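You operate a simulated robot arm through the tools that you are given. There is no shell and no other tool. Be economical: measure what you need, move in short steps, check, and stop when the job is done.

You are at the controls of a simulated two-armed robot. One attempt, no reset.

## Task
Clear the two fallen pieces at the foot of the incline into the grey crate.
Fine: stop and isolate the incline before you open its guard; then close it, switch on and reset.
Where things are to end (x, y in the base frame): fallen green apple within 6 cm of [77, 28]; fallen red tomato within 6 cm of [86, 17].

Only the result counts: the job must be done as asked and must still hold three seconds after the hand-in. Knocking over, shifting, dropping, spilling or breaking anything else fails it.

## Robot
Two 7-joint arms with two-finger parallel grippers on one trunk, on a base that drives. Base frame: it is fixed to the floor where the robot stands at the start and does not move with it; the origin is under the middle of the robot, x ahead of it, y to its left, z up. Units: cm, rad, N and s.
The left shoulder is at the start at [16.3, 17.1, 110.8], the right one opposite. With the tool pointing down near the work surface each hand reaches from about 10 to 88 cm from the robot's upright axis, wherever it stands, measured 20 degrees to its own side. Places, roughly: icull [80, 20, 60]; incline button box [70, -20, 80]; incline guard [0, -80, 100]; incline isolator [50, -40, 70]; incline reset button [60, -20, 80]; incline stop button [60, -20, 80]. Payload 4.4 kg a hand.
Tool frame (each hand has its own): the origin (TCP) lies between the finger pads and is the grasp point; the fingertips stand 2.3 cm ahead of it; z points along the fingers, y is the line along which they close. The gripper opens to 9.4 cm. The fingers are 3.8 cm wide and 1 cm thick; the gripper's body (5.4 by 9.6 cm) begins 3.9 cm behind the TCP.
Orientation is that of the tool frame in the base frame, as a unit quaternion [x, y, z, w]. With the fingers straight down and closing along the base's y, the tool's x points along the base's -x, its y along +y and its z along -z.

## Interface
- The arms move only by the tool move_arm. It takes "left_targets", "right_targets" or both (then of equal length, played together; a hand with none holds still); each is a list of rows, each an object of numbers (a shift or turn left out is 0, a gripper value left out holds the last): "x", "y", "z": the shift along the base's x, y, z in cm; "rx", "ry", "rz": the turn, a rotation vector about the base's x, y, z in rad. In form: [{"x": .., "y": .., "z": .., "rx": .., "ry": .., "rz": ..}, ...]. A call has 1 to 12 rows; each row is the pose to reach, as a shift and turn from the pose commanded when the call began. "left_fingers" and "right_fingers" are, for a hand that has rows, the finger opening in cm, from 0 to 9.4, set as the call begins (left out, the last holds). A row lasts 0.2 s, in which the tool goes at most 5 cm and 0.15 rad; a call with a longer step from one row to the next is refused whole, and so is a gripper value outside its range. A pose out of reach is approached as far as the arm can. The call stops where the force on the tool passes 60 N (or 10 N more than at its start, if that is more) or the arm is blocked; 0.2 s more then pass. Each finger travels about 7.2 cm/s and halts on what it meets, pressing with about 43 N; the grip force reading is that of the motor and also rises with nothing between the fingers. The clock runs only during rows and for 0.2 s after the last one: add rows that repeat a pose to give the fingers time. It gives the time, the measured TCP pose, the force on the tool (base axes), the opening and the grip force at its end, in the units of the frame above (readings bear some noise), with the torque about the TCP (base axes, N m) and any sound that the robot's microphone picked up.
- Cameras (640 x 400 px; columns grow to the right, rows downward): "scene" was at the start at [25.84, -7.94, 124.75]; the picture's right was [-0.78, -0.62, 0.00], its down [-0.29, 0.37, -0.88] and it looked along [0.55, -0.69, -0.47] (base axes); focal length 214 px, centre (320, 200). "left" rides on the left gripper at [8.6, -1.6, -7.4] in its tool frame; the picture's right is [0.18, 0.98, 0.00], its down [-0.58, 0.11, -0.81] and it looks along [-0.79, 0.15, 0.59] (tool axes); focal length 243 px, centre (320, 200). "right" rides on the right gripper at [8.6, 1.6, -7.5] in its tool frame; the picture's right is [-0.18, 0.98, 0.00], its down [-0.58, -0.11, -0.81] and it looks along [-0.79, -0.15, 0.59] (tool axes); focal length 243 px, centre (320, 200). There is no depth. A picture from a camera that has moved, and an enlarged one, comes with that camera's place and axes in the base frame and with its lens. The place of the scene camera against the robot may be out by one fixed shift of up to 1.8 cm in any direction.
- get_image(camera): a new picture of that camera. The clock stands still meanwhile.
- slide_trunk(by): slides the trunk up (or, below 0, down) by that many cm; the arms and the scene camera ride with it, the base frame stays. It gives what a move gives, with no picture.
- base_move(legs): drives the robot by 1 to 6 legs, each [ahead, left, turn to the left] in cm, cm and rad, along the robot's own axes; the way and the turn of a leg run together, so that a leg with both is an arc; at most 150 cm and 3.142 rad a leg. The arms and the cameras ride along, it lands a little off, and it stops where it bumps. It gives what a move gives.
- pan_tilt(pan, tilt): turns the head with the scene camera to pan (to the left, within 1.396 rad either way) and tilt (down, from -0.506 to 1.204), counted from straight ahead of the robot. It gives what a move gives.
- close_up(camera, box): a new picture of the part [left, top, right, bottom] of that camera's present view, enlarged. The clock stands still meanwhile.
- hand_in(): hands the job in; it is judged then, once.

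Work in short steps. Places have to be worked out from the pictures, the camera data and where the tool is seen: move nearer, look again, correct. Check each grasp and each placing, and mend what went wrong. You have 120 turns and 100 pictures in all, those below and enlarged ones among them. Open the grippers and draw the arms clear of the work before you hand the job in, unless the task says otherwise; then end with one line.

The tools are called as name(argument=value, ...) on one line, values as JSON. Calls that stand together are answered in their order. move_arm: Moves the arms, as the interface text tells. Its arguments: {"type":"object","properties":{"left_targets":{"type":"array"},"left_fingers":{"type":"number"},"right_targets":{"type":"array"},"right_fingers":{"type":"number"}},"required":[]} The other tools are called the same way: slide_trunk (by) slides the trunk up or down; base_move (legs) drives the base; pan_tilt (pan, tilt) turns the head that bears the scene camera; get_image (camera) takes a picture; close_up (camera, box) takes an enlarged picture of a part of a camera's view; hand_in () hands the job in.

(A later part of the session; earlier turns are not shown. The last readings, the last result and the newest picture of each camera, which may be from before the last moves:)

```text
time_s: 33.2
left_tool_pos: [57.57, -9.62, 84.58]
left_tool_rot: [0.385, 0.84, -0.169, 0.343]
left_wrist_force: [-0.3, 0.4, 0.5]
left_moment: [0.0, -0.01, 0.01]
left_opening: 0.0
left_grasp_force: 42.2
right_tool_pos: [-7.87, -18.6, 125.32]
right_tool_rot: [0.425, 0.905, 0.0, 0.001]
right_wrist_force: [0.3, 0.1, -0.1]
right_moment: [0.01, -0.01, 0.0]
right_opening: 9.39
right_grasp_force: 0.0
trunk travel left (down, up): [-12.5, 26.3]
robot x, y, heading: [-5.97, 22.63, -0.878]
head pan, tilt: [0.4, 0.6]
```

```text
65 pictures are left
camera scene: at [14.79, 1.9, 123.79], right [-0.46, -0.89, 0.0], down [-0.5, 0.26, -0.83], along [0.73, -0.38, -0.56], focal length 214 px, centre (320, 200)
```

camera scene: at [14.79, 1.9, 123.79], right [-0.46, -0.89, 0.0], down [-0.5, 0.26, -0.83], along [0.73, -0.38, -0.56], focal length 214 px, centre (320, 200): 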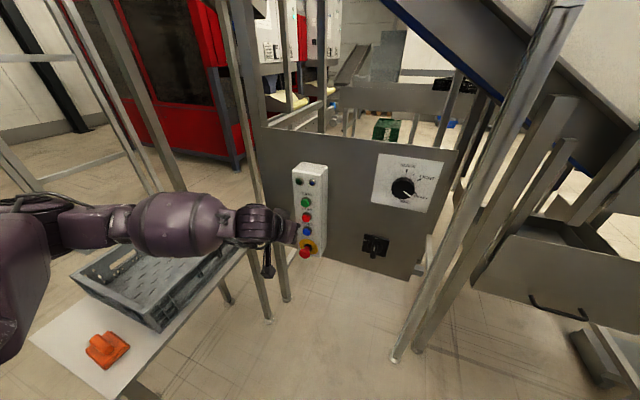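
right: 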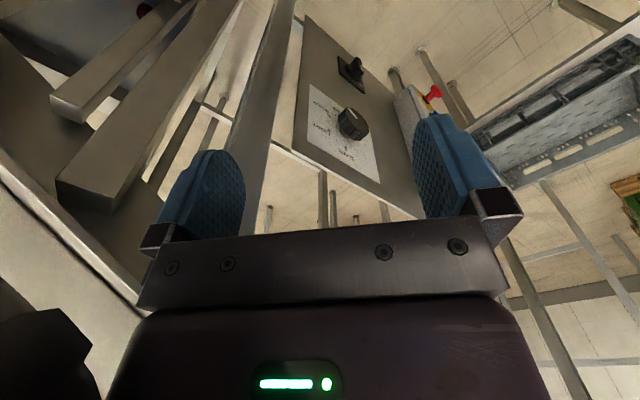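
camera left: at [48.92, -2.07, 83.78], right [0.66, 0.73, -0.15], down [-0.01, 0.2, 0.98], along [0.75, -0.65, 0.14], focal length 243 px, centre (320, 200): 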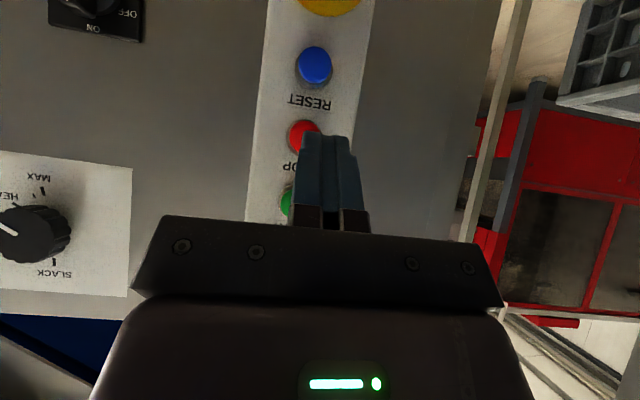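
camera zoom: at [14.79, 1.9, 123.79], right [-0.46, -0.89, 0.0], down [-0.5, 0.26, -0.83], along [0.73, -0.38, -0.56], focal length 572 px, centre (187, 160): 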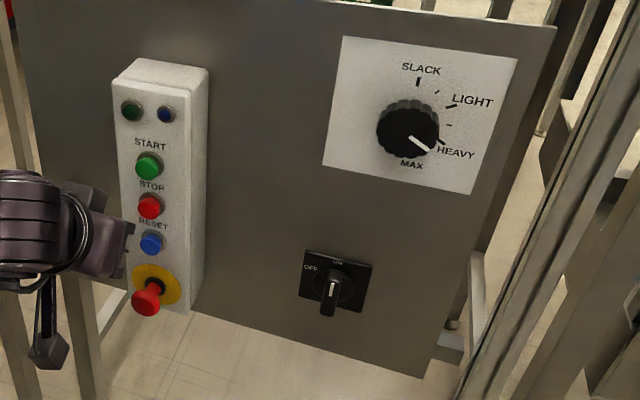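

The first row was too long and the call was refused. I'll use shorter steps for the same slide.

move_arm(left_targets=[{"x": -2, "y": 2.4}, {"x": -3.8, "y": 4.7}, {"x": -7.3, "y": 1.9, "z": -2}, {"x": -10.8, "y": -1, "z": -4}, {"x": -14.3, "y": -3.8, "z": -6}, {"x": -17.8, "y": -6.7, "z": -7}, {"x": -17.8, "y": -6.7, "z": -7}], left_fingers=6)

get_image(camera="left")

```text
time_s: 34.8
left_tool_pos: [39.86, -16.01, 77.95]
left_tool_rot: [0.382, 0.84, -0.172, 0.345]
left_wrist_force: [1.3, -3.5, 5.1]
left_moment: [0.3, 0.19, 0.04]
left_opening: 6.01
left_grasp_force: 0.0
left hand out of reach, approached as far as the arm can: row 3, 4, 5
right_tool_pos: [-7.53, -18.44, 125.55]
right_tool_rot: [0.425, 0.905, -0.001, 0.001]
right_wrist_force: [1.1, 0.9, 0.0]
right_moment: [-0.03, 0.02, 0.03]
right_opening: 9.41
right_grasp_force: 0.0
trunk travel left (down, up): [-12.5, 26.3]
robot x, y, heading: [-6.2, 22.54, -0.882]
head pan, tilt: [0.4, 0.6]
```

```text
64 pictures are left
camera left: at [31.34, -8.47, 77.15], right [0.66, 0.74, -0.16], down [0.0, 0.21, 0.98], along [0.75, -0.64, 0.14], focal length 243 px, centre (320, 200)
```

left: 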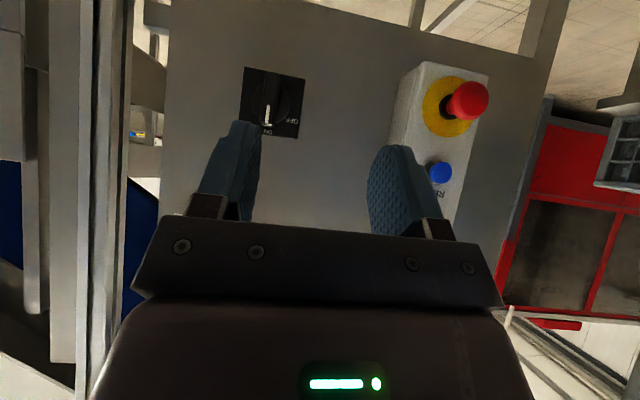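

close_up(camera="left", box=[210, 40, 350, 160])

get_image(camera="scene")

```text
3.33 times, centred on (280, 100) of left
camera zoom: at [31.34, -8.47, 77.15], right [0.66, 0.74, -0.16], down [0.0, 0.21, 0.98], along [0.75, -0.64, 0.14], focal length 809 px, centre (453, 533)
```

zoom: 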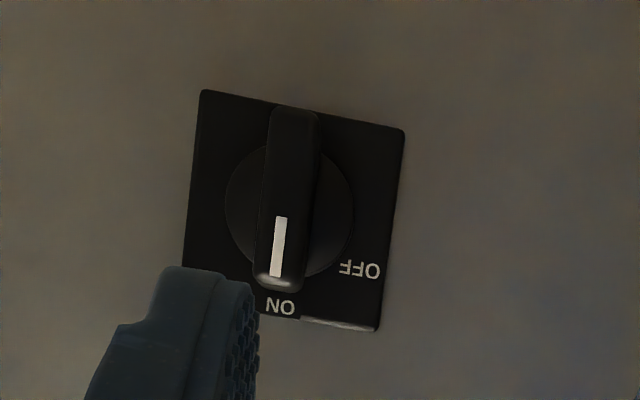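

```text
62 pictures are left
camera scene: at [14.94, 2.12, 123.88], right [-0.46, -0.89, 0.0], down [-0.5, 0.26, -0.82], along [0.73, -0.38, -0.57], focal length 214 px, centre (320, 200)
```

scene: 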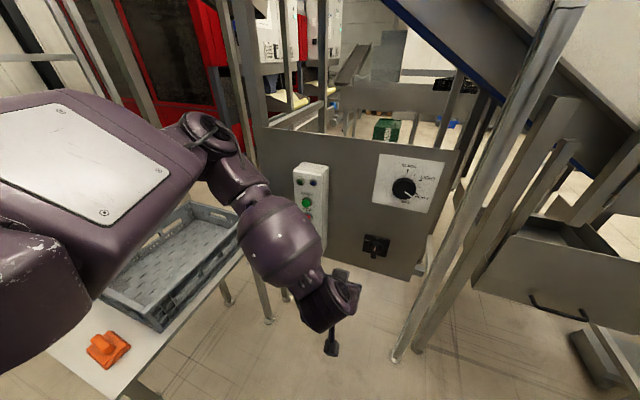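

The isolator handle is a vertical bar about 7 cm long, centred near (52.2, -38.3, 69.3), with OFF to the upper left. It's about 83 cm from the robot axis, so I'll drive 8 cm right and 12 cm forward for better reach.

base_move(legs=[[0, -8, 0], [12, 0, 0]])

pan_tilt(pan=0.15, tilt=0.75)

get_image(camera="left")

get_image(camera="scene")

```text
time_s: 37.0
left_tool_pos: [41.49, -30.35, 77.64]
left_tool_rot: [0.384, 0.841, -0.168, 0.343]
left_wrist_force: [0.0, -0.1, -0.2]
left_moment: [0.0, -0.03, 0.02]
left_opening: 6.0
left_grasp_force: 0.1
right_tool_pos: [-6.04, -33.06, 125.31]
right_tool_rot: [0.425, 0.905, -0.001, 0.0]
right_wrist_force: [0.7, -0.5, -0.1]
right_moment: [0.01, 0.01, -0.02]
right_opening: 9.42
right_grasp_force: 0.1
trunk travel left (down, up): [-12.5, 26.3]
robot x, y, heading: [-3.87, 7.8, -0.875]
head pan, tilt: [0.4, 0.6]
```

```text
time_s: 37.7
left_tool_pos: [41.33, -30.18, 77.69]
left_tool_rot: [0.384, 0.84, -0.169, 0.343]
left_wrist_force: [-0.8, 0.2, -0.5]
left_moment: [0.05, 0.0, -0.04]
left_opening: 5.99
left_grasp_force: 0.1
right_tool_pos: [-6.17, -32.85, 125.43]
right_tool_rot: [0.425, 0.905, -0.001, 0.001]
right_wrist_force: [0.5, 0.3, -0.7]
right_moment: [0.01, -0.03, -0.01]
right_opening: 9.39
right_grasp_force: 0.0
trunk travel left (down, up): [-12.5, 26.3]
robot x, y, heading: [-4.23, 7.77, -0.878]
head pan, tilt: [0.15, 0.75]
```

```text
61 pictures are left
camera left: at [32.82, -22.73, 76.93], right [0.66, 0.74, -0.15], down [-0.01, 0.2, 0.98], along [0.75, -0.65, 0.14], focal length 243 px, centre (320, 200)
```

left: 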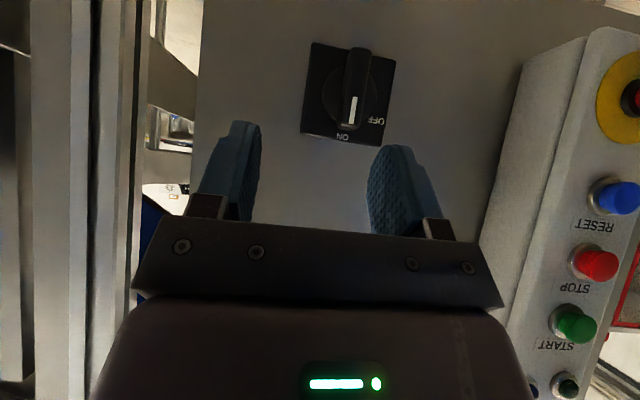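

```text
60 pictures are left
camera scene: at [14.75, -13.9, 122.49], right [-0.66, -0.75, 0.0], down [-0.51, 0.45, -0.73], along [0.55, -0.49, -0.68], focal length 214 px, centre (320, 200)
```

scene: 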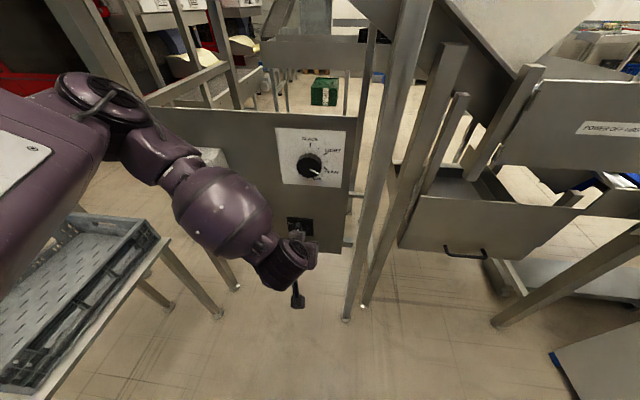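

Two left-hand views fix the handle front at (50.9, -36.2, 69.9). I'll line up 5 cm in front of it with the fingers opened around it.

move_arm(left_targets=[{"x": 2.7, "y": -0.6, "z": -3.8}, {"x": 5.5, "y": -1.15, "z": -7.5}, {"x": 5.5, "y": -1.15, "z": -7.5}], left_fingers=5)

get_image(camera="left")

```text
time_s: 38.5
left_tool_pos: [45.97, -32.62, 70.92]
left_tool_rot: [0.383, 0.841, -0.164, 0.344]
left_wrist_force: [0.5, 0.3, -0.5]
left_moment: [0.0, 0.01, 0.0]
left_opening: 5.0
left_grasp_force: 0.0
left hand out of reach, approached as far as the arm can: row 2, 3
right_tool_pos: [-6.25, -33.09, 125.55]
right_tool_rot: [0.426, 0.905, 0.0, 0.0]
right_wrist_force: [-0.2, -0.5, 0.6]
right_moment: [0.02, -0.02, -0.03]
right_opening: 9.39
right_grasp_force: 0.0
trunk travel left (down, up): [-12.5, 26.3]
robot x, y, heading: [-4.14, 7.69, -0.877]
head pan, tilt: [0.15, 0.75]
```

```text
59 pictures are left
camera left: at [37.42, -25.06, 70.16], right [0.66, 0.74, -0.14], down [-0.01, 0.2, 0.98], along [0.75, -0.64, 0.14], focal length 243 px, centre (320, 200)
```

left: 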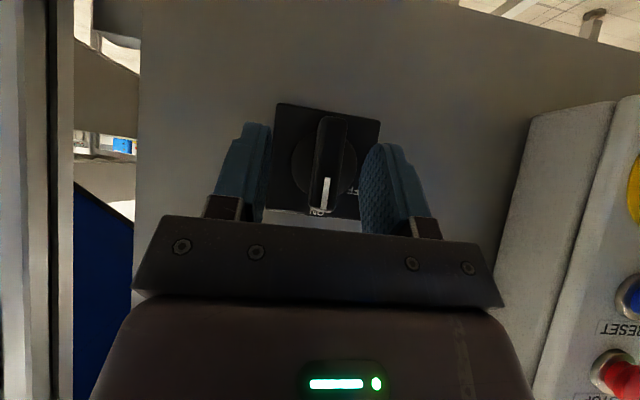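

The fingers straddle the handle and need about 1.5 cm to the left. I'll shift over and move in along the normal, leaving the fingers open.

move_arm(left_targets=[{"x": 1.15, "y": 0.95, "z": -0.7}, {"x": 2.1, "y": -0.2, "z": -0.7}, {"x": 3.1, "y": -1.5, "z": -0.7}, {"x": 4.1, "y": -2.7, "z": -0.7}, {"x": 4.1, "y": -2.7, "z": -0.7}])

get_image(camera="left")

close_up(camera="scene", box=[240, 180, 380, 320])

```text
time_s: 39.7
left_tool_pos: [48.58, -34.87, 70.4]
left_tool_rot: [0.382, 0.842, -0.164, 0.343]
left_wrist_force: [-0.2, 0.3, -0.1]
left_moment: [-0.02, 0.0, 0.03]
left_opening: 4.97
left_grasp_force: 0.1
left hand out of reach, approached as far as the arm can: row 1, 2, 3, 4, 5
right_tool_pos: [-6.01, -33.04, 125.34]
right_tool_rot: [0.425, 0.905, 0.0, 0.0]
right_wrist_force: [0.2, -0.7, 0.4]
right_moment: [-0.01, -0.05, 0.02]
right_opening: 9.4
right_grasp_force: 0.0
trunk travel left (down, up): [-12.5, 26.3]
robot x, y, heading: [-4.36, 8.1, -0.876]
head pan, tilt: [0.15, 0.75]
```

```text
58 pictures are left
camera left: at [39.93, -27.27, 69.66], right [0.66, 0.74, -0.14], down [-0.01, 0.2, 0.98], along [0.75, -0.64, 0.14], focal length 243 px, centre (320, 200)
```

left: 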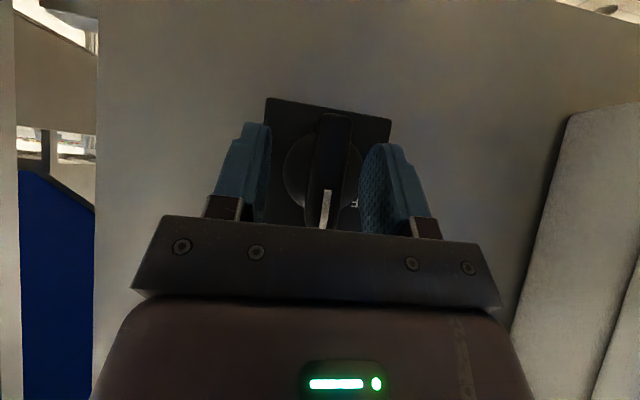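

```text
2.86 times, centred on (310, 250) of scene
camera zoom: at [14.75, -13.91, 122.48], right [-0.67, -0.75, 0.0], down [-0.51, 0.45, -0.73], along [0.55, -0.49, -0.68], focal length 613 px, centre (349, 57)
```

zoom: 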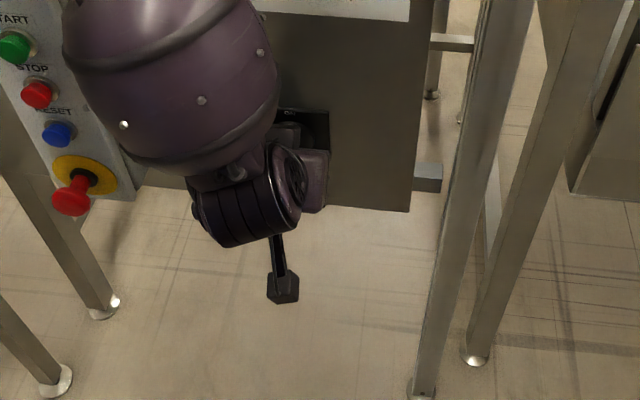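

The arm limit pushes the hand about 1 cm right of the goal. I'll back off and up 10 cm, then lower the trunk 10 cm so the forearm lies flatter.

move_arm(left_targets=[{"x": -1.3, "y": 1.5, "z": 0.5}, {"x": -2.6, "y": 3, "z": 3}, {"x": -3.8, "y": 4.7, "z": 6.5}, {"x": -3.8, "y": 4.7, "z": 10}])

slide_trunk(by=-10)

get_image(camera="left")

get_image(camera="scene")

```text
time_s: 40.7
left_tool_pos: [44.52, -29.97, 80.84]
left_tool_rot: [0.383, 0.84, -0.169, 0.345]
left_wrist_force: [0.2, 0.3, -0.6]
left_moment: [-0.03, -0.01, -0.01]
left_opening: 5.0
left_grasp_force: 0.0
right_tool_pos: [-6.13, -32.78, 125.45]
right_tool_rot: [0.425, 0.905, 0.0, 0.0]
right_wrist_force: [-0.2, 1.1, 0.2]
right_moment: [0.02, 0.01, 0.01]
right_opening: 9.41
right_grasp_force: 0.1
trunk travel left (down, up): [-12.5, 26.3]
robot x, y, heading: [-4.17, 7.92, -0.88]
head pan, tilt: [0.15, 0.75]
```

```text
time_s: 42.1
left_tool_pos: [44.63, -30.1, 70.43]
left_tool_rot: [0.384, 0.84, -0.168, 0.344]
left_wrist_force: [0.2, -0.6, -0.4]
left_moment: [-0.02, 0.01, 0.01]
left_opening: 5.0
left_grasp_force: 0.0
right_tool_pos: [-6.22, -33.02, 115.46]
right_tool_rot: [0.424, 0.906, 0.0, 0.0]
right_wrist_force: [0.0, -0.2, 0.1]
right_moment: [0.0, -0.03, -0.01]
right_opening: 9.41
right_grasp_force: 0.0
trunk travel left (down, up): [-2.5, 36.3]
robot x, y, heading: [-4.04, 8.01, -0.876]
head pan, tilt: [0.15, 0.75]
```

```text
56 pictures are left
camera left: at [36.1, -22.5, 69.66], right [0.66, 0.73, -0.15], down [-0.01, 0.2, 0.98], along [0.75, -0.65, 0.14], focal length 243 px, centre (320, 200)
```

left: 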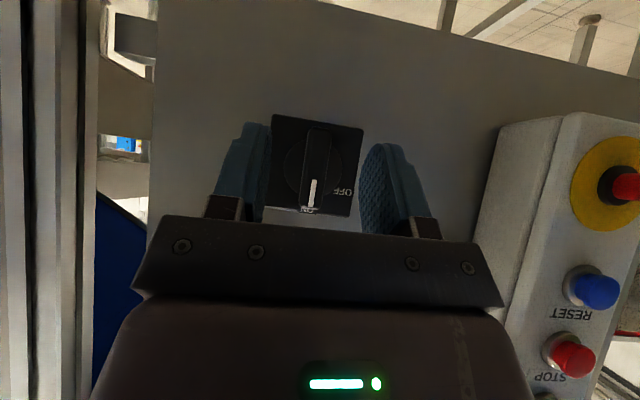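

```text
55 pictures are left
camera scene: at [20.35, -20.73, 110.03], right [-0.67, -0.75, 0.0], down [-0.51, 0.45, -0.73], along [0.55, -0.49, -0.68], focal length 214 px, centre (320, 200)
```

scene: 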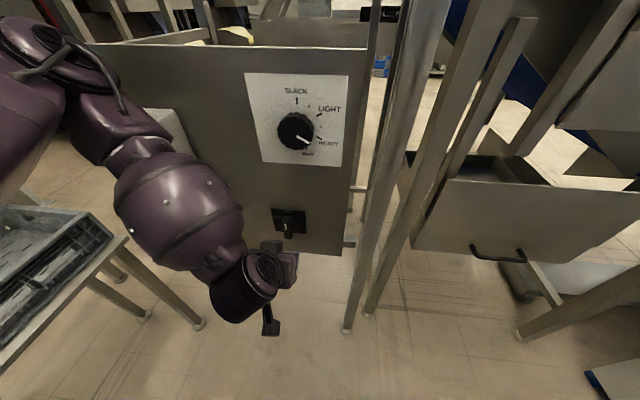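

The trunk is down and the handle is well framed. I'll approach along the normal again, shifting 1 cm left.

move_arm(left_targets=[{"x": 1.3, "y": -0.1}, {"x": 2.7, "y": -1.8}, {"x": 4.1, "y": -3.5}, {"x": 5.5, "y": -5.2}, {"x": 5.5, "y": -5.2}])

get_image(camera="left")

```text
time_s: 43.3
left_tool_pos: [49.12, -34.99, 71.3]
left_tool_rot: [0.386, 0.837, -0.169, 0.349]
left_wrist_force: [3.5, -0.6, 0.0]
left_moment: [-0.04, 0.12, -0.1]
left_opening: 5.01
left_grasp_force: 0.1
right_tool_pos: [-7.6, -32.61, 115.58]
right_tool_rot: [0.425, 0.905, 0.0, 0.008]
right_wrist_force: [0.5, 0.8, -0.5]
right_moment: [0.01, 0.03, 0.01]
right_opening: 9.4
right_grasp_force: 0.0
trunk travel left (down, up): [-2.5, 36.3]
robot x, y, heading: [-4.16, 8.09, -0.876]
head pan, tilt: [0.15, 0.75]
```

```text
54 pictures are left
camera left: at [40.52, -27.31, 70.49], right [0.67, 0.73, -0.15], down [-0.01, 0.21, 0.98], along [0.74, -0.65, 0.15], focal length 243 px, centre (320, 200)
```

left: 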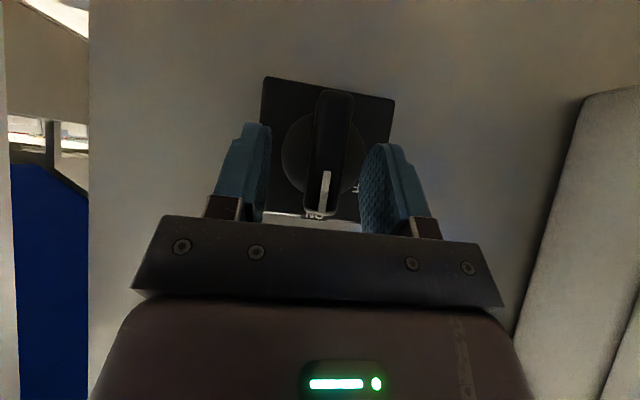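

The hand fell about 1 cm short and the right arm shifted, so some link may be touching something. I'll check the scene.

get_image(camera="scene")

pan_tilt(pan=0.9, tilt=0.75)

get_image(camera="scene")

```text
53 pictures are left
camera scene: at [19.07, -20.38, 110.48], right [-0.67, -0.75, -0.01], down [-0.5, 0.45, -0.74], along [0.55, -0.49, -0.67], focal length 214 px, centre (320, 200)
```

scene: 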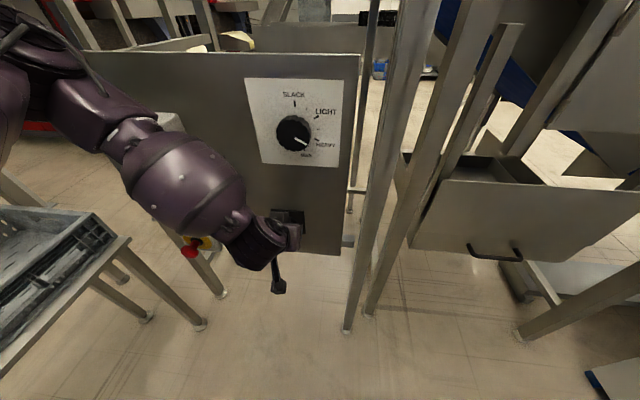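

```text
time_s: 44.4
left_tool_pos: [49.51, -34.61, 71.33]
left_tool_rot: [0.383, 0.838, -0.169, 0.349]
left_wrist_force: [-0.4, -0.4, 0.0]
left_moment: [0.03, -0.04, -0.02]
left_opening: 4.99
left_grasp_force: 0.1
right_tool_pos: [-7.24, -32.3, 115.72]
right_tool_rot: [0.425, 0.905, 0.0, 0.005]
right_wrist_force: [0.2, 0.1, 0.2]
right_moment: [-0.01, 0.0, -0.01]
right_opening: 9.41
right_grasp_force: 0.0
trunk travel left (down, up): [-2.5, 36.3]
robot x, y, heading: [-3.86, 7.87, -0.878]
head pan, tilt: [0.901, 0.75]
```

```text
52 pictures are left
camera scene: at [21.48, -14.4, 110.47], right [0.02, -1.0, 0.01], down [-0.67, -0.02, -0.74], along [0.74, 0.01, -0.67], focal length 214 px, centre (320, 200)
```

scene: 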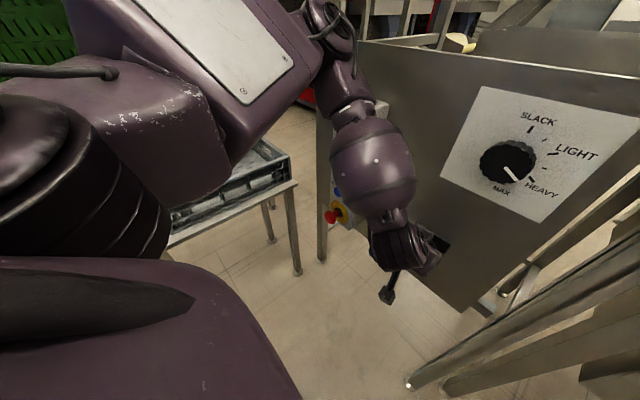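

The left forearm is brushing the button box. I'll back out at once and check the lamps. Then I'll move the robot further right so the forearm clears the box.

move_arm(left_targets=[{"x": -1.5, "y": 1.9, "z": 1}, {"x": -3, "y": 3.8, "z": 3}, {"x": -5, "y": 6.2, "z": 5}, {"x": -6.3, "y": 7.8, "z": 8}])

base_move(legs=[[-6, -14, 0]])

pan_tilt(pan=0.5, tilt=0.55)

get_image(camera="scene")

```text
time_s: 45.4
left_tool_pos: [46.02, -29.62, 74.6]
left_tool_rot: [0.384, 0.841, -0.168, 0.343]
left_wrist_force: [-0.4, -0.2, 0.1]
left_moment: [0.0, -0.04, -0.01]
left_opening: 4.98
left_grasp_force: 0.0
left hand out of reach, approached as far as the arm can: row 3, 4
right_tool_pos: [-6.08, -33.08, 115.34]
right_tool_rot: [0.425, 0.905, 0.001, -0.001]
right_wrist_force: [-0.3, -0.6, -0.1]
right_moment: [-0.01, -0.02, 0.0]
right_opening: 9.43
right_grasp_force: 0.0
trunk travel left (down, up): [-2.5, 36.3]
robot x, y, heading: [-4.0, 8.11, -0.878]
head pan, tilt: [0.901, 0.75]
```

```text
time_s: 47.2
left_tool_pos: [31.15, -34.13, 74.62]
left_tool_rot: [0.384, 0.841, -0.168, 0.343]
left_wrist_force: [-0.3, -0.4, -0.5]
left_moment: [0.02, 0.01, 0.03]
left_opening: 5.03
left_grasp_force: 0.0
right_tool_pos: [-20.78, -37.35, 115.39]
right_tool_rot: [0.424, 0.906, 0.0, 0.0]
right_wrist_force: [-0.4, -0.1, 0.4]
right_moment: [0.02, 0.0, 0.01]
right_opening: 9.42
right_grasp_force: 0.1
trunk travel left (down, up): [-2.5, 36.3]
robot x, y, heading: [-18.91, 4.26, -0.881]
head pan, tilt: [0.901, 0.75]
```

```text
time_s: 48.1
left_tool_pos: [31.26, -34.01, 74.65]
left_tool_rot: [0.384, 0.84, -0.169, 0.343]
left_wrist_force: [-0.2, 0.1, -0.5]
left_moment: [0.0, 0.0, -0.02]
left_opening: 5.01
left_grasp_force: 0.0
right_tool_pos: [-20.62, -37.34, 115.36]
right_tool_rot: [0.425, 0.905, 0.0, 0.001]
right_wrist_force: [0.7, 0.4, -0.1]
right_moment: [0.02, -0.01, -0.01]
right_opening: 9.38
right_grasp_force: 0.1
trunk travel left (down, up): [-2.5, 36.3]
robot x, y, heading: [-18.73, 3.74, -0.877]
head pan, tilt: [0.499, 0.55]
```

```text
51 pictures are left
camera scene: at [7.98, -22.83, 111.75], right [-0.37, -0.93, 0.0], down [-0.49, 0.19, -0.85], along [0.79, -0.32, -0.52], focal length 214 px, centre (320, 200)
```

scene: 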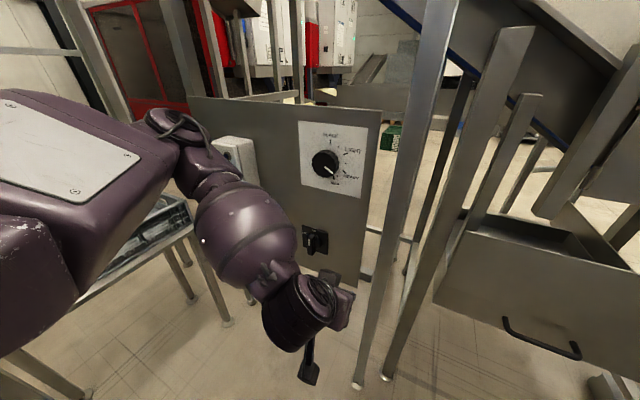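

The robot is now 14 cm further right. I'll swing the hand left toward the isolator with the tool yawed 0.4 rad left, so the forearm stays off the box.

move_arm(left_targets=[{"x": 3.3, "y": 0.8, "z": -1, "rz": 0.1}, {"x": 6.6, "y": 1.6, "z": -2, "rz": 0.2}, {"x": 10, "y": 2.4, "z": -3, "rz": 0.3}, {"x": 13.3, "y": 3.1, "z": -4, "rz": 0.4}, {"x": 13.3, "y": 3.1, "z": -4, "rz": 0.4}], left_fingers=5)

get_image(camera="scene")

get_image(camera="left")

```text
time_s: 49.3
left_tool_pos: [44.69, -31.08, 70.84]
left_tool_rot: [0.209, 0.9, -0.097, 0.37]
left_wrist_force: [-0.1, -0.7, 0.0]
left_moment: [0.05, 0.01, 0.01]
left_opening: 4.99
left_grasp_force: 0.0
right_tool_pos: [-20.76, -37.27, 115.42]
right_tool_rot: [0.426, 0.905, 0.0, -0.001]
right_wrist_force: [0.6, 0.0, 0.1]
right_moment: [-0.01, 0.0, 0.0]
right_opening: 9.4
right_grasp_force: 0.1
trunk travel left (down, up): [-2.5, 36.3]
robot x, y, heading: [-18.65, 3.93, -0.881]
head pan, tilt: [0.499, 0.55]
```

```text
50 pictures are left
camera scene: at [7.96, -22.84, 111.75], right [-0.37, -0.93, 0.0], down [-0.49, 0.19, -0.85], along [0.79, -0.32, -0.52], focal length 214 px, centre (320, 200)
```

scene: 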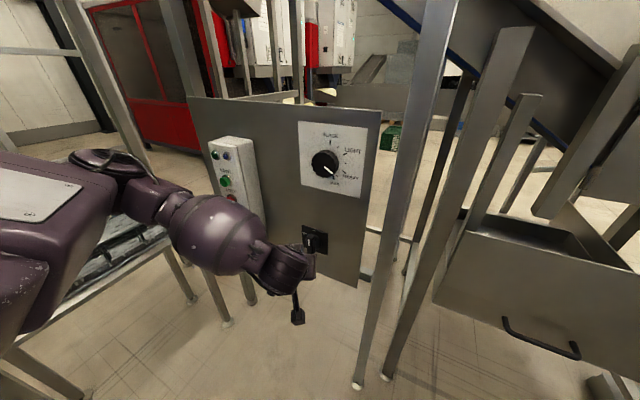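

```text
49 pictures are left
camera left: at [33.85, -27.44, 70.08], right [0.32, 0.93, -0.15], down [-0.08, 0.19, 0.98], along [0.94, -0.3, 0.14], focal length 243 px, centre (320, 200)
```

left: 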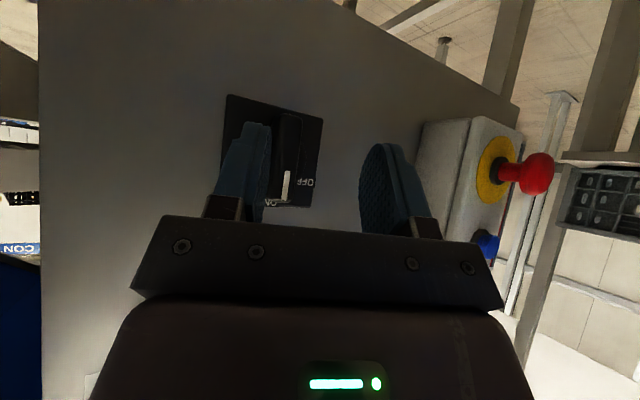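

The lamps are still off and the arm is clear. I'll close the fingers and push the lower end of the handle to the right, then up, which turns the top left to OFF. First I'll place the tip just left of and below the handle centre, short of it.

move_arm(left_targets=[{"x": 2, "y": 0.3, "z": -1.6}, {"x": 3.9, "y": 0.6, "z": -3.3}, {"x": 3.9, "y": 0.6, "z": -3.3}, {"x": 3.9, "y": 0.6, "z": -3.3}], left_fingers=0)

get_image(camera="left")

close_up(camera="scene", box=[190, 180, 370, 340])

```text
time_s: 50.3
left_tool_pos: [48.5, -30.44, 67.51]
left_tool_rot: [0.209, 0.9, -0.096, 0.369]
left_wrist_force: [-0.8, 0.0, -0.3]
left_moment: [0.0, 0.0, -0.01]
left_opening: 0.0
left_grasp_force: 42.3
right_tool_pos: [-20.65, -37.35, 115.49]
right_tool_rot: [0.425, 0.905, 0.0, 0.001]
right_wrist_force: [0.0, 0.6, 1.1]
right_moment: [0.01, 0.01, -0.04]
right_opening: 9.41
right_grasp_force: 0.0
trunk travel left (down, up): [-2.5, 36.3]
robot x, y, heading: [-19.0, 3.55, -0.88]
head pan, tilt: [0.499, 0.55]
```

```text
48 pictures are left
camera left: at [37.68, -26.8, 66.84], right [0.32, 0.93, -0.15], down [-0.08, 0.19, 0.98], along [0.94, -0.3, 0.14], focal length 243 px, centre (320, 200)
```

left: 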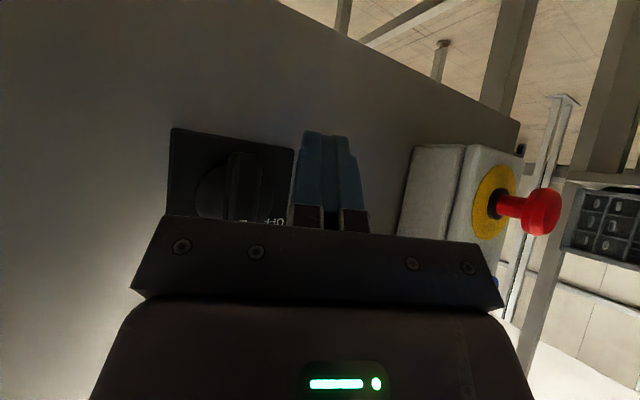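

```text
2.50 times, centred on (280, 260) of scene
camera zoom: at [7.98, -22.84, 111.75], right [-0.37, -0.93, 0.0], down [-0.49, 0.19, -0.85], along [0.79, -0.32, -0.52], focal length 536 px, centre (420, 50)
```

zoom: 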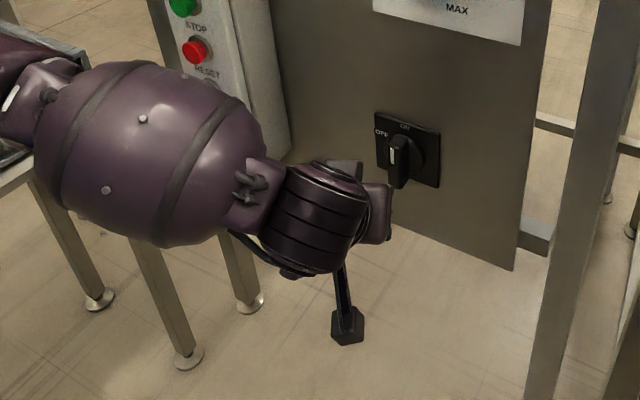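

The tip is left of the handle and level with its lower half. I'll move in 4.7 cm and begin pushing right.

move_arm(left_targets=[{"x": 1.5, "y": -1.8}, {"x": 2.97, "y": -3.64}, {"x": 2.27, "y": -4.21, "z": 0.1}, {"x": 1.73, "y": -4.65, "z": -0.3}, {"x": 1.11, "y": -5.16, "z": -0.6}])

close_up(camera="scene", box=[190, 180, 370, 340])

get_image(camera="left")

```text
time_s: 51.3
left_tool_pos: [51.45, -33.84, 67.21]
left_tool_rot: [0.199, 0.901, -0.085, 0.376]
left_wrist_force: [0.7, 16.3, 8.2]
left_moment: [-0.64, -0.02, -0.25]
left_opening: 0.0
left_grasp_force: 42.0
right_tool_pos: [-20.63, -37.18, 115.48]
right_tool_rot: [0.423, 0.906, 0.0, 0.001]
right_wrist_force: [-0.9, -0.2, -0.2]
right_moment: [0.0, -0.03, 0.03]
right_opening: 9.42
right_grasp_force: 0.1
trunk travel left (down, up): [-2.5, 36.3]
robot x, y, heading: [-18.48, 3.93, -0.875]
head pan, tilt: [0.499, 0.55]
stopped in row 4 (left hand): the force on the tool passed its limit at 68 N (the readings are from after the stop); the commanded pose is now the measured one
```

```text
2.50 times, centred on (280, 260) of scene
camera zoom: at [8.04, -22.49, 111.82], right [-0.36, -0.93, 0.0], down [-0.49, 0.19, -0.85], along [0.79, -0.31, -0.52], focal length 536 px, centre (420, 50)
```

zoom: 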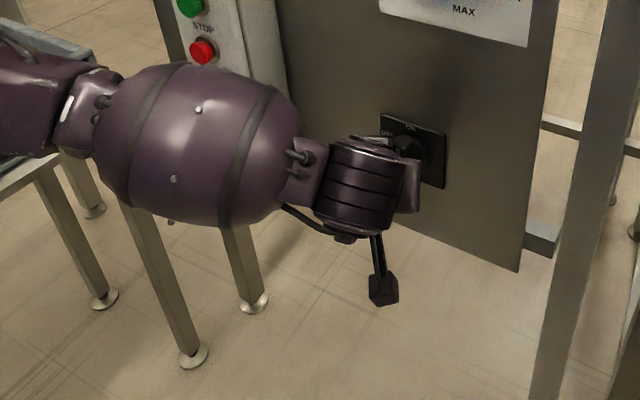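

```text
45 pictures are left
camera left: at [40.56, -30.48, 66.37], right [0.3, 0.94, -0.13], down [-0.1, 0.17, 0.98], along [0.95, -0.28, 0.15], focal length 243 px, centre (320, 200)
```

left: 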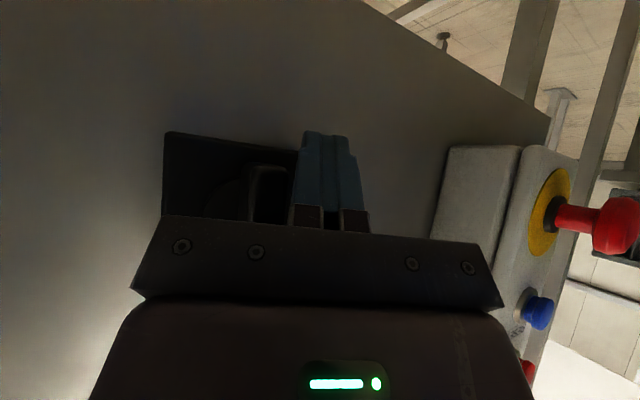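

The call stopped because the gripper body's right corner hit the front of the handle; my yaw caused that. I'll back off, remove the yaw and set up again.

move_arm(left_targets=[{"x": -1.3, "y": 1.6}, {"x": -3.2, "y": 3.9}, {"x": -3.8, "y": 4.7, "rz": -0.13}, {"x": -3.8, "y": 4.7, "rz": -0.27}, {"x": -3.8, "y": 4.7, "rz": -0.4}, {"x": -3.8, "y": 4.7, "rz": -0.4}])

get_image(camera="left")

get_image(camera="scene")

```text
time_s: 52.7
left_tool_pos: [48.56, -27.13, 66.59]
left_tool_rot: [0.379, 0.841, -0.168, 0.347]
left_wrist_force: [-0.2, 0.2, 0.2]
left_moment: [-0.01, 0.04, 0.0]
left_opening: 0.01
left_grasp_force: 42.2
left hand out of reach, approached as far as the arm can: row 3, 4, 5, 6
right_tool_pos: [-20.44, -37.3, 115.26]
right_tool_rot: [0.422, 0.906, 0.0, 0.0]
right_wrist_force: [0.8, -0.3, -0.5]
right_moment: [0.01, -0.02, -0.03]
right_opening: 9.41
right_grasp_force: 0.1
trunk travel left (down, up): [-2.5, 36.3]
robot x, y, heading: [-18.87, 3.28, -0.871]
head pan, tilt: [0.499, 0.55]
```

```text
44 pictures are left
camera left: at [39.93, -19.58, 65.67], right [0.66, 0.74, -0.15], down [-0.01, 0.21, 0.98], along [0.76, -0.64, 0.15], focal length 243 px, centre (320, 200)
```

left: 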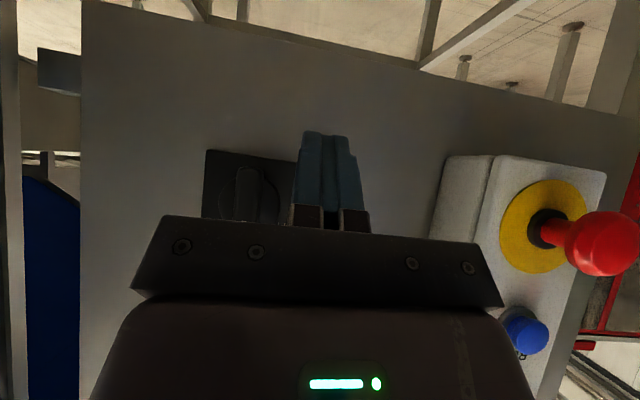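

```text
43 pictures are left
camera scene: at [8.18, -22.67, 111.74], right [-0.37, -0.93, 0.0], down [-0.49, 0.19, -0.85], along [0.79, -0.31, -0.52], focal length 214 px, centre (320, 200)
```

scene: 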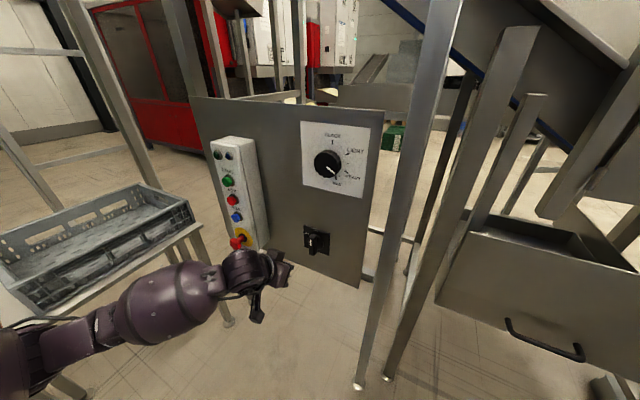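

The arm went to a low-elbow posture, which is clear of the box. In this posture a level hand should be possible, so I'll pitch up 0.6 rad here and centre on the handle with the fingers open.

move_arm(left_targets=[{"x": -1, "y": -0.5, "z": 1, "rx": -0.093, "ry": -0.076}, {"x": -2, "y": -1, "z": 2, "rx": -0.186, "ry": -0.152}, {"x": -3, "y": -2.2, "z": 3, "rx": -0.279, "ry": -0.228}, {"x": -4, "y": -3.3, "z": 3.5, "rx": -0.372, "ry": -0.303}, {"x": -4.2, "y": -3.6, "z": 3.5, "rx": -0.465, "ry": -0.379}, {"x": -4.2, "y": -3.6, "z": 3.5, "rx": -0.465, "ry": -0.379}], left_fingers=5)

get_image(camera="left")

get_image(camera="scene")

```text
time_s: 54.1
left_tool_pos: [50.29, -25.18, 71.83]
left_tool_rot: [0.315, 0.702, -0.296, 0.566]
left_wrist_force: [-0.7, 0.1, -0.3]
left_moment: [0.0, 0.0, -0.01]
left_opening: 4.97
left_grasp_force: 0.0
left hand out of reach, approached as far as the arm can: row 1, 2, 3, 4, 5, 6
right_tool_pos: [-20.4, -37.29, 115.38]
right_tool_rot: [0.423, 0.906, 0.0, 0.0]
right_wrist_force: [1.3, -0.2, 0.4]
right_moment: [0.01, -0.01, -0.03]
right_opening: 9.41
right_grasp_force: 0.0
trunk travel left (down, up): [-2.5, 36.3]
robot x, y, heading: [-18.99, 3.73, -0.873]
head pan, tilt: [0.499, 0.55]
```

```text
42 pictures are left
camera left: at [43.16, -19.55, 64.93], right [0.73, 0.64, -0.24], down [-0.31, 0.63, 0.71], along [0.6, -0.45, 0.66], focal length 243 px, centre (320, 200)
```

left: 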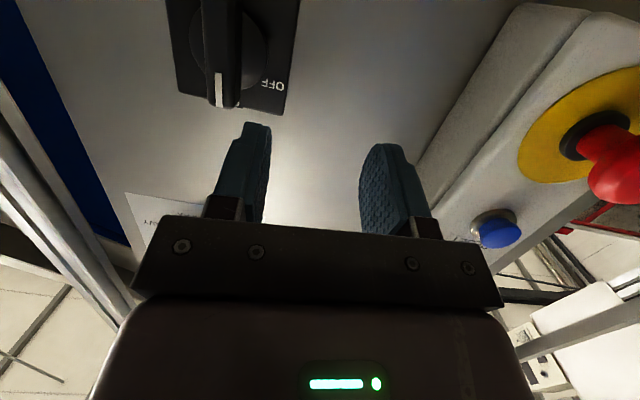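

```text
41 pictures are left
camera scene: at [8.17, -22.58, 111.75], right [-0.37, -0.93, 0.0], down [-0.49, 0.19, -0.85], along [0.79, -0.31, -0.52], focal length 214 px, centre (320, 200)
```

scene: 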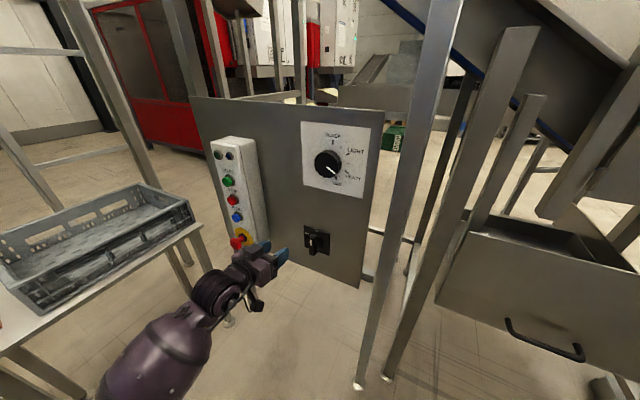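

The hand is now nearly level with the arm low and clear. I'll line up with the handle at n=52, then check the readings.

move_arm(left_targets=[{"x": -2.2, "y": -2.3, "z": -0.8}, {"x": -4.5, "y": -4.6, "z": -1.5}, {"x": -4.5, "y": -4.6, "z": -1.5}])

```text
time_s: 54.9
left_tool_pos: [50.43, -25.26, 71.82]
left_tool_rot: [0.316, 0.702, -0.295, 0.565]
left_wrist_force: [0.0, 0.1, -1.0]
left_moment: [-0.02, -0.02, 0.05]
left_opening: 4.99
left_grasp_force: 0.0
left hand out of reach, approached as far as the arm can: row 1, 2, 3
right_tool_pos: [-20.46, -37.24, 115.38]
right_tool_rot: [0.422, 0.907, 0.0, 0.0]
right_wrist_force: [-0.6, 0.0, 0.2]
right_moment: [-0.01, -0.02, 0.0]
right_opening: 9.4
right_grasp_force: 0.1
trunk travel left (down, up): [-2.5, 36.3]
robot x, y, heading: [-19.19, 3.73, -0.871]
head pan, tilt: [0.499, 0.55]
```

A joint limit stops the hand moving right, so I'll move the base 10 cm right instead. The hand can then move left and forward within range.

base_move(legs=[[0, -10, 0]])

```text
time_s: 56.5
left_tool_pos: [42.38, -31.75, 71.87]
left_tool_rot: [0.315, 0.702, -0.295, 0.566]
left_wrist_force: [-0.3, -0.5, 0.1]
left_moment: [0.02, -0.03, 0.0]
left_opening: 5.0
left_grasp_force: 0.0
right_tool_pos: [-28.32, -43.78, 115.4]
right_tool_rot: [0.423, 0.906, -0.001, 0.0]
right_wrist_force: [0.4, -0.1, -0.4]
right_moment: [0.0, 0.03, 0.03]
right_opening: 9.4
right_grasp_force: 0.1
trunk travel left (down, up): [-2.5, 36.3]
robot x, y, heading: [-26.78, -2.98, -0.873]
head pan, tilt: [0.499, 0.55]
```

Now I'll move the hand 3.8 cm left to centre it on the handle and look.

move_arm(left_targets=[{"x": 2, "y": 0.6, "z": -0.8}, {"x": 3.95, "y": 1.15, "z": -1.5}, {"x": 3.95, "y": 1.15, "z": -1.5}])

get_image(camera="left")

```text
time_s: 57.3
left_tool_pos: [46.38, -30.53, 70.24]
left_tool_rot: [0.316, 0.702, -0.296, 0.566]
left_wrist_force: [-0.6, 0.6, -0.3]
left_moment: [0.0, -0.04, -0.06]
left_opening: 4.99
left_grasp_force: 0.1
right_tool_pos: [-28.31, -43.82, 115.45]
right_tool_rot: [0.423, 0.906, 0.0, -0.001]
right_wrist_force: [-0.4, 0.2, 0.0]
right_moment: [0.01, 0.04, 0.0]
right_opening: 9.41
right_grasp_force: 0.0
trunk travel left (down, up): [-2.5, 36.3]
robot x, y, heading: [-26.45, -2.69, -0.875]
head pan, tilt: [0.499, 0.55]
```

```text
40 pictures are left
camera left: at [39.35, -24.9, 63.34], right [0.73, 0.64, -0.24], down [-0.31, 0.63, 0.71], along [0.6, -0.45, 0.66], focal length 243 px, centre (320, 200)
```

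left: 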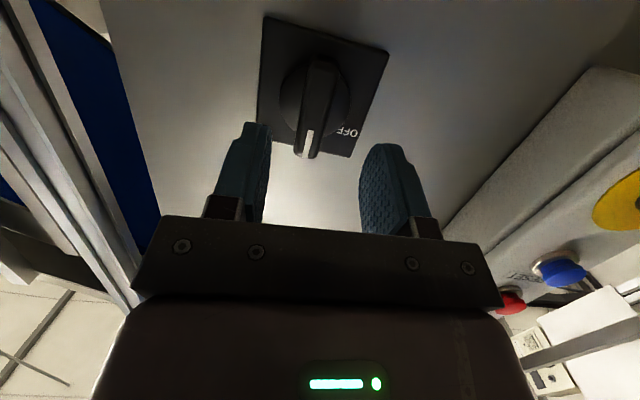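

The handle centre is confirmed at (50.9, -36.1, 69.9), with the hand aligned and level. I'll advance 7 cm and close on it.

move_arm(left_targets=[{"x": 1.5, "y": -1.9}, {"x": 2.9, "y": -3.7}, {"x": 3.7, "y": -4.7}, {"x": 4.35, "y": -5.5}, {"x": 4.35, "y": -5.5}])

move_arm(left_targets=[{"x": 0}, {"x": 0}, {"x": 0}], left_fingers=0)

get_image(camera="left")

```text
time_s: 58.3
left_tool_pos: [50.31, -35.21, 70.52]
left_tool_rot: [0.314, 0.704, -0.293, 0.566]
left_wrist_force: [-22.3, 20.4, 6.5]
left_moment: [-0.15, -0.09, -0.9]
left_opening: 5.25
left_grasp_force: 2.7
right_tool_pos: [-28.54, -43.68, 115.53]
right_tool_rot: [0.422, 0.907, 0.0, 0.001]
right_wrist_force: [0.3, 0.9, 0.1]
right_moment: [0.0, 0.0, 0.02]
right_opening: 9.43
right_grasp_force: 0.1
trunk travel left (down, up): [-2.5, 36.3]
robot x, y, heading: [-26.9, -2.52, -0.868]
head pan, tilt: [0.499, 0.55]
stopped in row 5 (left hand): the force on the tool passed its limit at 74 N (the readings are from after the stop); the commanded pose is now the measured one
```

```text
time_s: 59.1
left_tool_pos: [50.07, -35.33, 70.54]
left_tool_rot: [0.316, 0.704, -0.294, 0.564]
left_wrist_force: [-40.4, 32.3, 8.1]
left_moment: [-0.63, -0.47, -1.27]
left_opening: 5.01
left_grasp_force: 43.2
right_tool_pos: [-28.63, -43.47, 115.47]
right_tool_rot: [0.422, 0.907, -0.001, 0.001]
right_wrist_force: [0.1, 0.6, -0.1]
right_moment: [0.02, -0.01, 0.0]
right_opening: 9.4
right_grasp_force: 0.0
trunk travel left (down, up): [-2.5, 36.3]
robot x, y, heading: [-26.9, -2.51, -0.872]
head pan, tilt: [0.499, 0.55]
```

```text
39 pictures are left
camera left: at [43.02, -29.64, 63.56], right [0.73, 0.64, -0.24], down [-0.31, 0.62, 0.72], along [0.6, -0.45, 0.66], focal length 243 px, centre (320, 200)
```

left: 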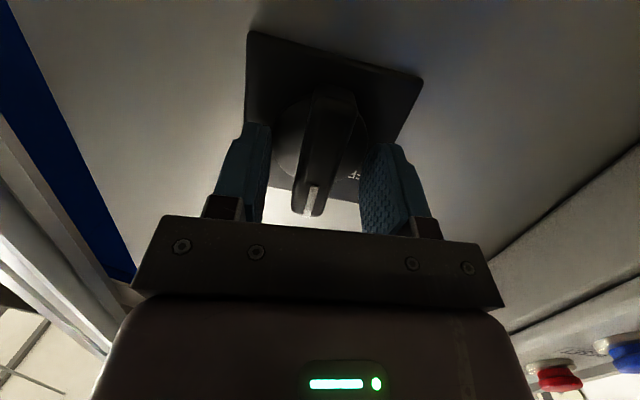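

The fingers are gripping the round base, which is 5 cm across, so they went too deep. I'll open, back off 1.1 cm and close again on the bar.

move_arm(left_targets=[{"x": 0}, {"x": -0.3, "y": 0.4}, {"x": -0.7, "y": 0.85}, {"x": -0.7, "y": 0.85}], left_fingers=5.8)

move_arm(left_targets=[{"x": 0}, {"x": 0}, {"x": 0}], left_fingers=0)

```text
time_s: 60.1
left_tool_pos: [49.66, -34.61, 70.25]
left_tool_rot: [0.317, 0.704, -0.295, 0.564]
left_wrist_force: [-0.4, 0.6, 0.6]
left_moment: [-0.01, -0.01, 0.02]
left_opening: 5.81
left_grasp_force: 0.1
right_tool_pos: [-28.35, -43.69, 115.37]
right_tool_rot: [0.422, 0.907, 0.0, -0.001]
right_wrist_force: [-0.6, 0.4, -0.4]
right_moment: [0.01, 0.0, -0.03]
right_opening: 9.39
right_grasp_force: 0.0
trunk travel left (down, up): [-2.5, 36.3]
robot x, y, heading: [-26.89, -2.82, -0.876]
head pan, tilt: [0.499, 0.55]
```

```text
time_s: 60.9
left_tool_pos: [49.68, -34.73, 70.33]
left_tool_rot: [0.316, 0.704, -0.295, 0.563]
left_wrist_force: [-7.2, -4.3, 1.2]
left_moment: [-0.02, -0.18, 0.56]
left_opening: 1.92
left_grasp_force: 45.2
right_tool_pos: [-28.3, -43.79, 115.44]
right_tool_rot: [0.422, 0.907, 0.0, 0.0]
right_wrist_force: [-0.2, 0.1, 0.9]
right_moment: [0.03, 0.03, 0.02]
right_opening: 9.38
right_grasp_force: 0.0
trunk travel left (down, up): [-2.5, 36.3]
robot x, y, heading: [-26.85, -2.84, -0.873]
head pan, tilt: [0.499, 0.55]
```

The grip now holds the bar at 1.9 cm. I'll rotate counter-clockwise about the panel normal, top toward OFF, in small steps.

move_arm(left_targets=[{"rx": -0.0885, "ry": 0.1085}, {"x": 0.08, "y": 0.06, "rx": -0.177, "ry": 0.217}, {"x": 0.12, "y": 0.1, "z": -0.03, "rx": -0.265, "ry": 0.3255}, {"x": 0.16, "y": 0.13, "z": -0.06, "rx": -0.354, "ry": 0.434}, {"x": 0.2, "y": 0.16, "z": -0.1, "rx": -0.4425, "ry": 0.5425}, {"x": 0.23, "y": 0.19, "z": -0.13, "rx": -0.531, "ry": 0.651}])

```text
time_s: 62.3
left_tool_pos: [49.79, -34.63, 70.13]
left_tool_rot: [0.051, 0.746, -0.55, 0.371]
left_wrist_force: [-32.9, -14.0, -1.9]
left_moment: [0.18, 0.22, 0.18]
left_opening: 1.88
left_grasp_force: 44.4
right_tool_pos: [-28.57, -43.74, 115.33]
right_tool_rot: [0.422, 0.907, 0.001, 0.0]
right_wrist_force: [-0.6, -0.7, -0.3]
right_moment: [-0.01, -0.03, 0.03]
right_opening: 9.4
right_grasp_force: 0.0
trunk travel left (down, up): [-2.5, 36.3]
robot x, y, heading: [-26.84, -2.48, -0.869]
head pan, tilt: [0.499, 0.55]
```

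It's turning well with the grip held. I'll continue the second half of the turn with a small relief to the right.

move_arm(left_targets=[{"x": -0.2, "y": -0.16, "rx": -0.0885, "ry": 0.1085}, {"x": -0.2, "y": -0.16, "z": -0.1, "rx": -0.177, "ry": 0.217}, {"x": -0.2, "y": -0.16, "z": -0.2, "rx": -0.265, "ry": 0.3255}, {"x": -0.2, "y": -0.16, "z": -0.25, "rx": -0.354, "ry": 0.434}, {"x": -0.2, "y": -0.16, "z": -0.3, "rx": -0.4425, "ry": 0.5425}, {"x": -0.2, "y": -0.16, "z": -0.3, "rx": -0.48, "ry": 0.59}])

get_image(camera="scene")

```text
time_s: 63.7
left_tool_pos: [49.9, -34.41, 69.85]
left_tool_rot: [0.199, -0.67, 0.7, -0.144]
left_wrist_force: [-16.2, 9.5, 6.0]
left_moment: [-0.04, -0.14, 1.43]
left_opening: 1.87
left_grasp_force: 45.0
right_tool_pos: [-28.36, -43.67, 115.39]
right_tool_rot: [0.42, 0.907, 0.0, 0.001]
right_wrist_force: [1.2, 0.0, -0.4]
right_moment: [0.01, -0.01, -0.02]
right_opening: 9.39
right_grasp_force: 0.1
trunk travel left (down, up): [-2.5, 36.3]
robot x, y, heading: [-26.69, -2.34, -0.866]
head pan, tilt: [0.499, 0.55]
```

```text
38 pictures are left
camera scene: at [0.18, -28.93, 111.82], right [-0.36, -0.93, 0.0], down [-0.49, 0.19, -0.85], along [0.8, -0.31, -0.52], focal length 214 px, centre (320, 200)
```

scene: 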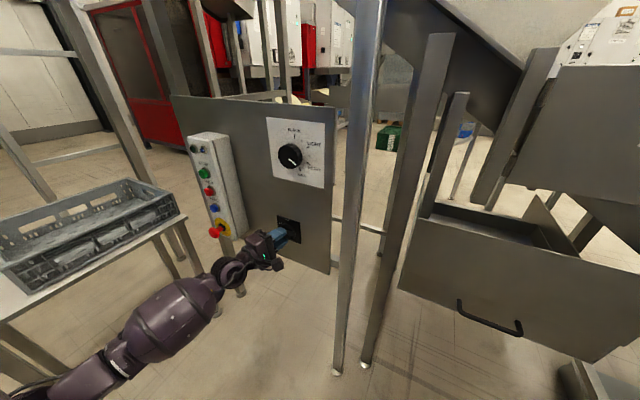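

The roll is done. I'll open, back off along the normal and inspect the handle.

move_arm(left_targets=[{"x": 0}, {"x": 0}, {"x": -1.3, "y": 1.6}, {"x": -3.8, "y": 4.6}, {"x": -6.3, "y": 7.8}, {"x": -7, "y": 8.6}], left_fingers=5)

close_up(camera="scene", box=[180, 120, 340, 270])

```text
time_s: 65.1
left_tool_pos: [42.72, -26.11, 69.6]
left_tool_rot: [0.199, -0.67, 0.7, -0.144]
left_wrist_force: [0.0, 0.4, 0.0]
left_moment: [-0.01, 0.01, 0.0]
left_opening: 4.98
left_grasp_force: 0.0
right_tool_pos: [-28.17, -43.88, 115.38]
right_tool_rot: [0.422, 0.907, 0.0, 0.001]
right_wrist_force: [0.4, 0.4, -0.2]
right_moment: [-0.03, 0.02, 0.02]
right_opening: 9.4
right_grasp_force: 0.0
trunk travel left (down, up): [-2.5, 36.3]
robot x, y, heading: [-26.96, -2.81, -0.871]
head pan, tilt: [0.499, 0.55]
```

```text
2.67 times, centred on (260, 195) of scene
camera zoom: at [0.3, -29.06, 111.75], right [-0.36, -0.93, 0.0], down [-0.49, 0.19, -0.85], along [0.79, -0.31, -0.52], focal length 572 px, centre (480, 213)
```

zoom: 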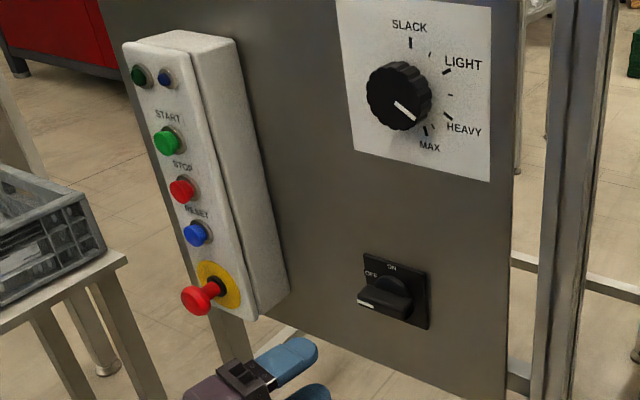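

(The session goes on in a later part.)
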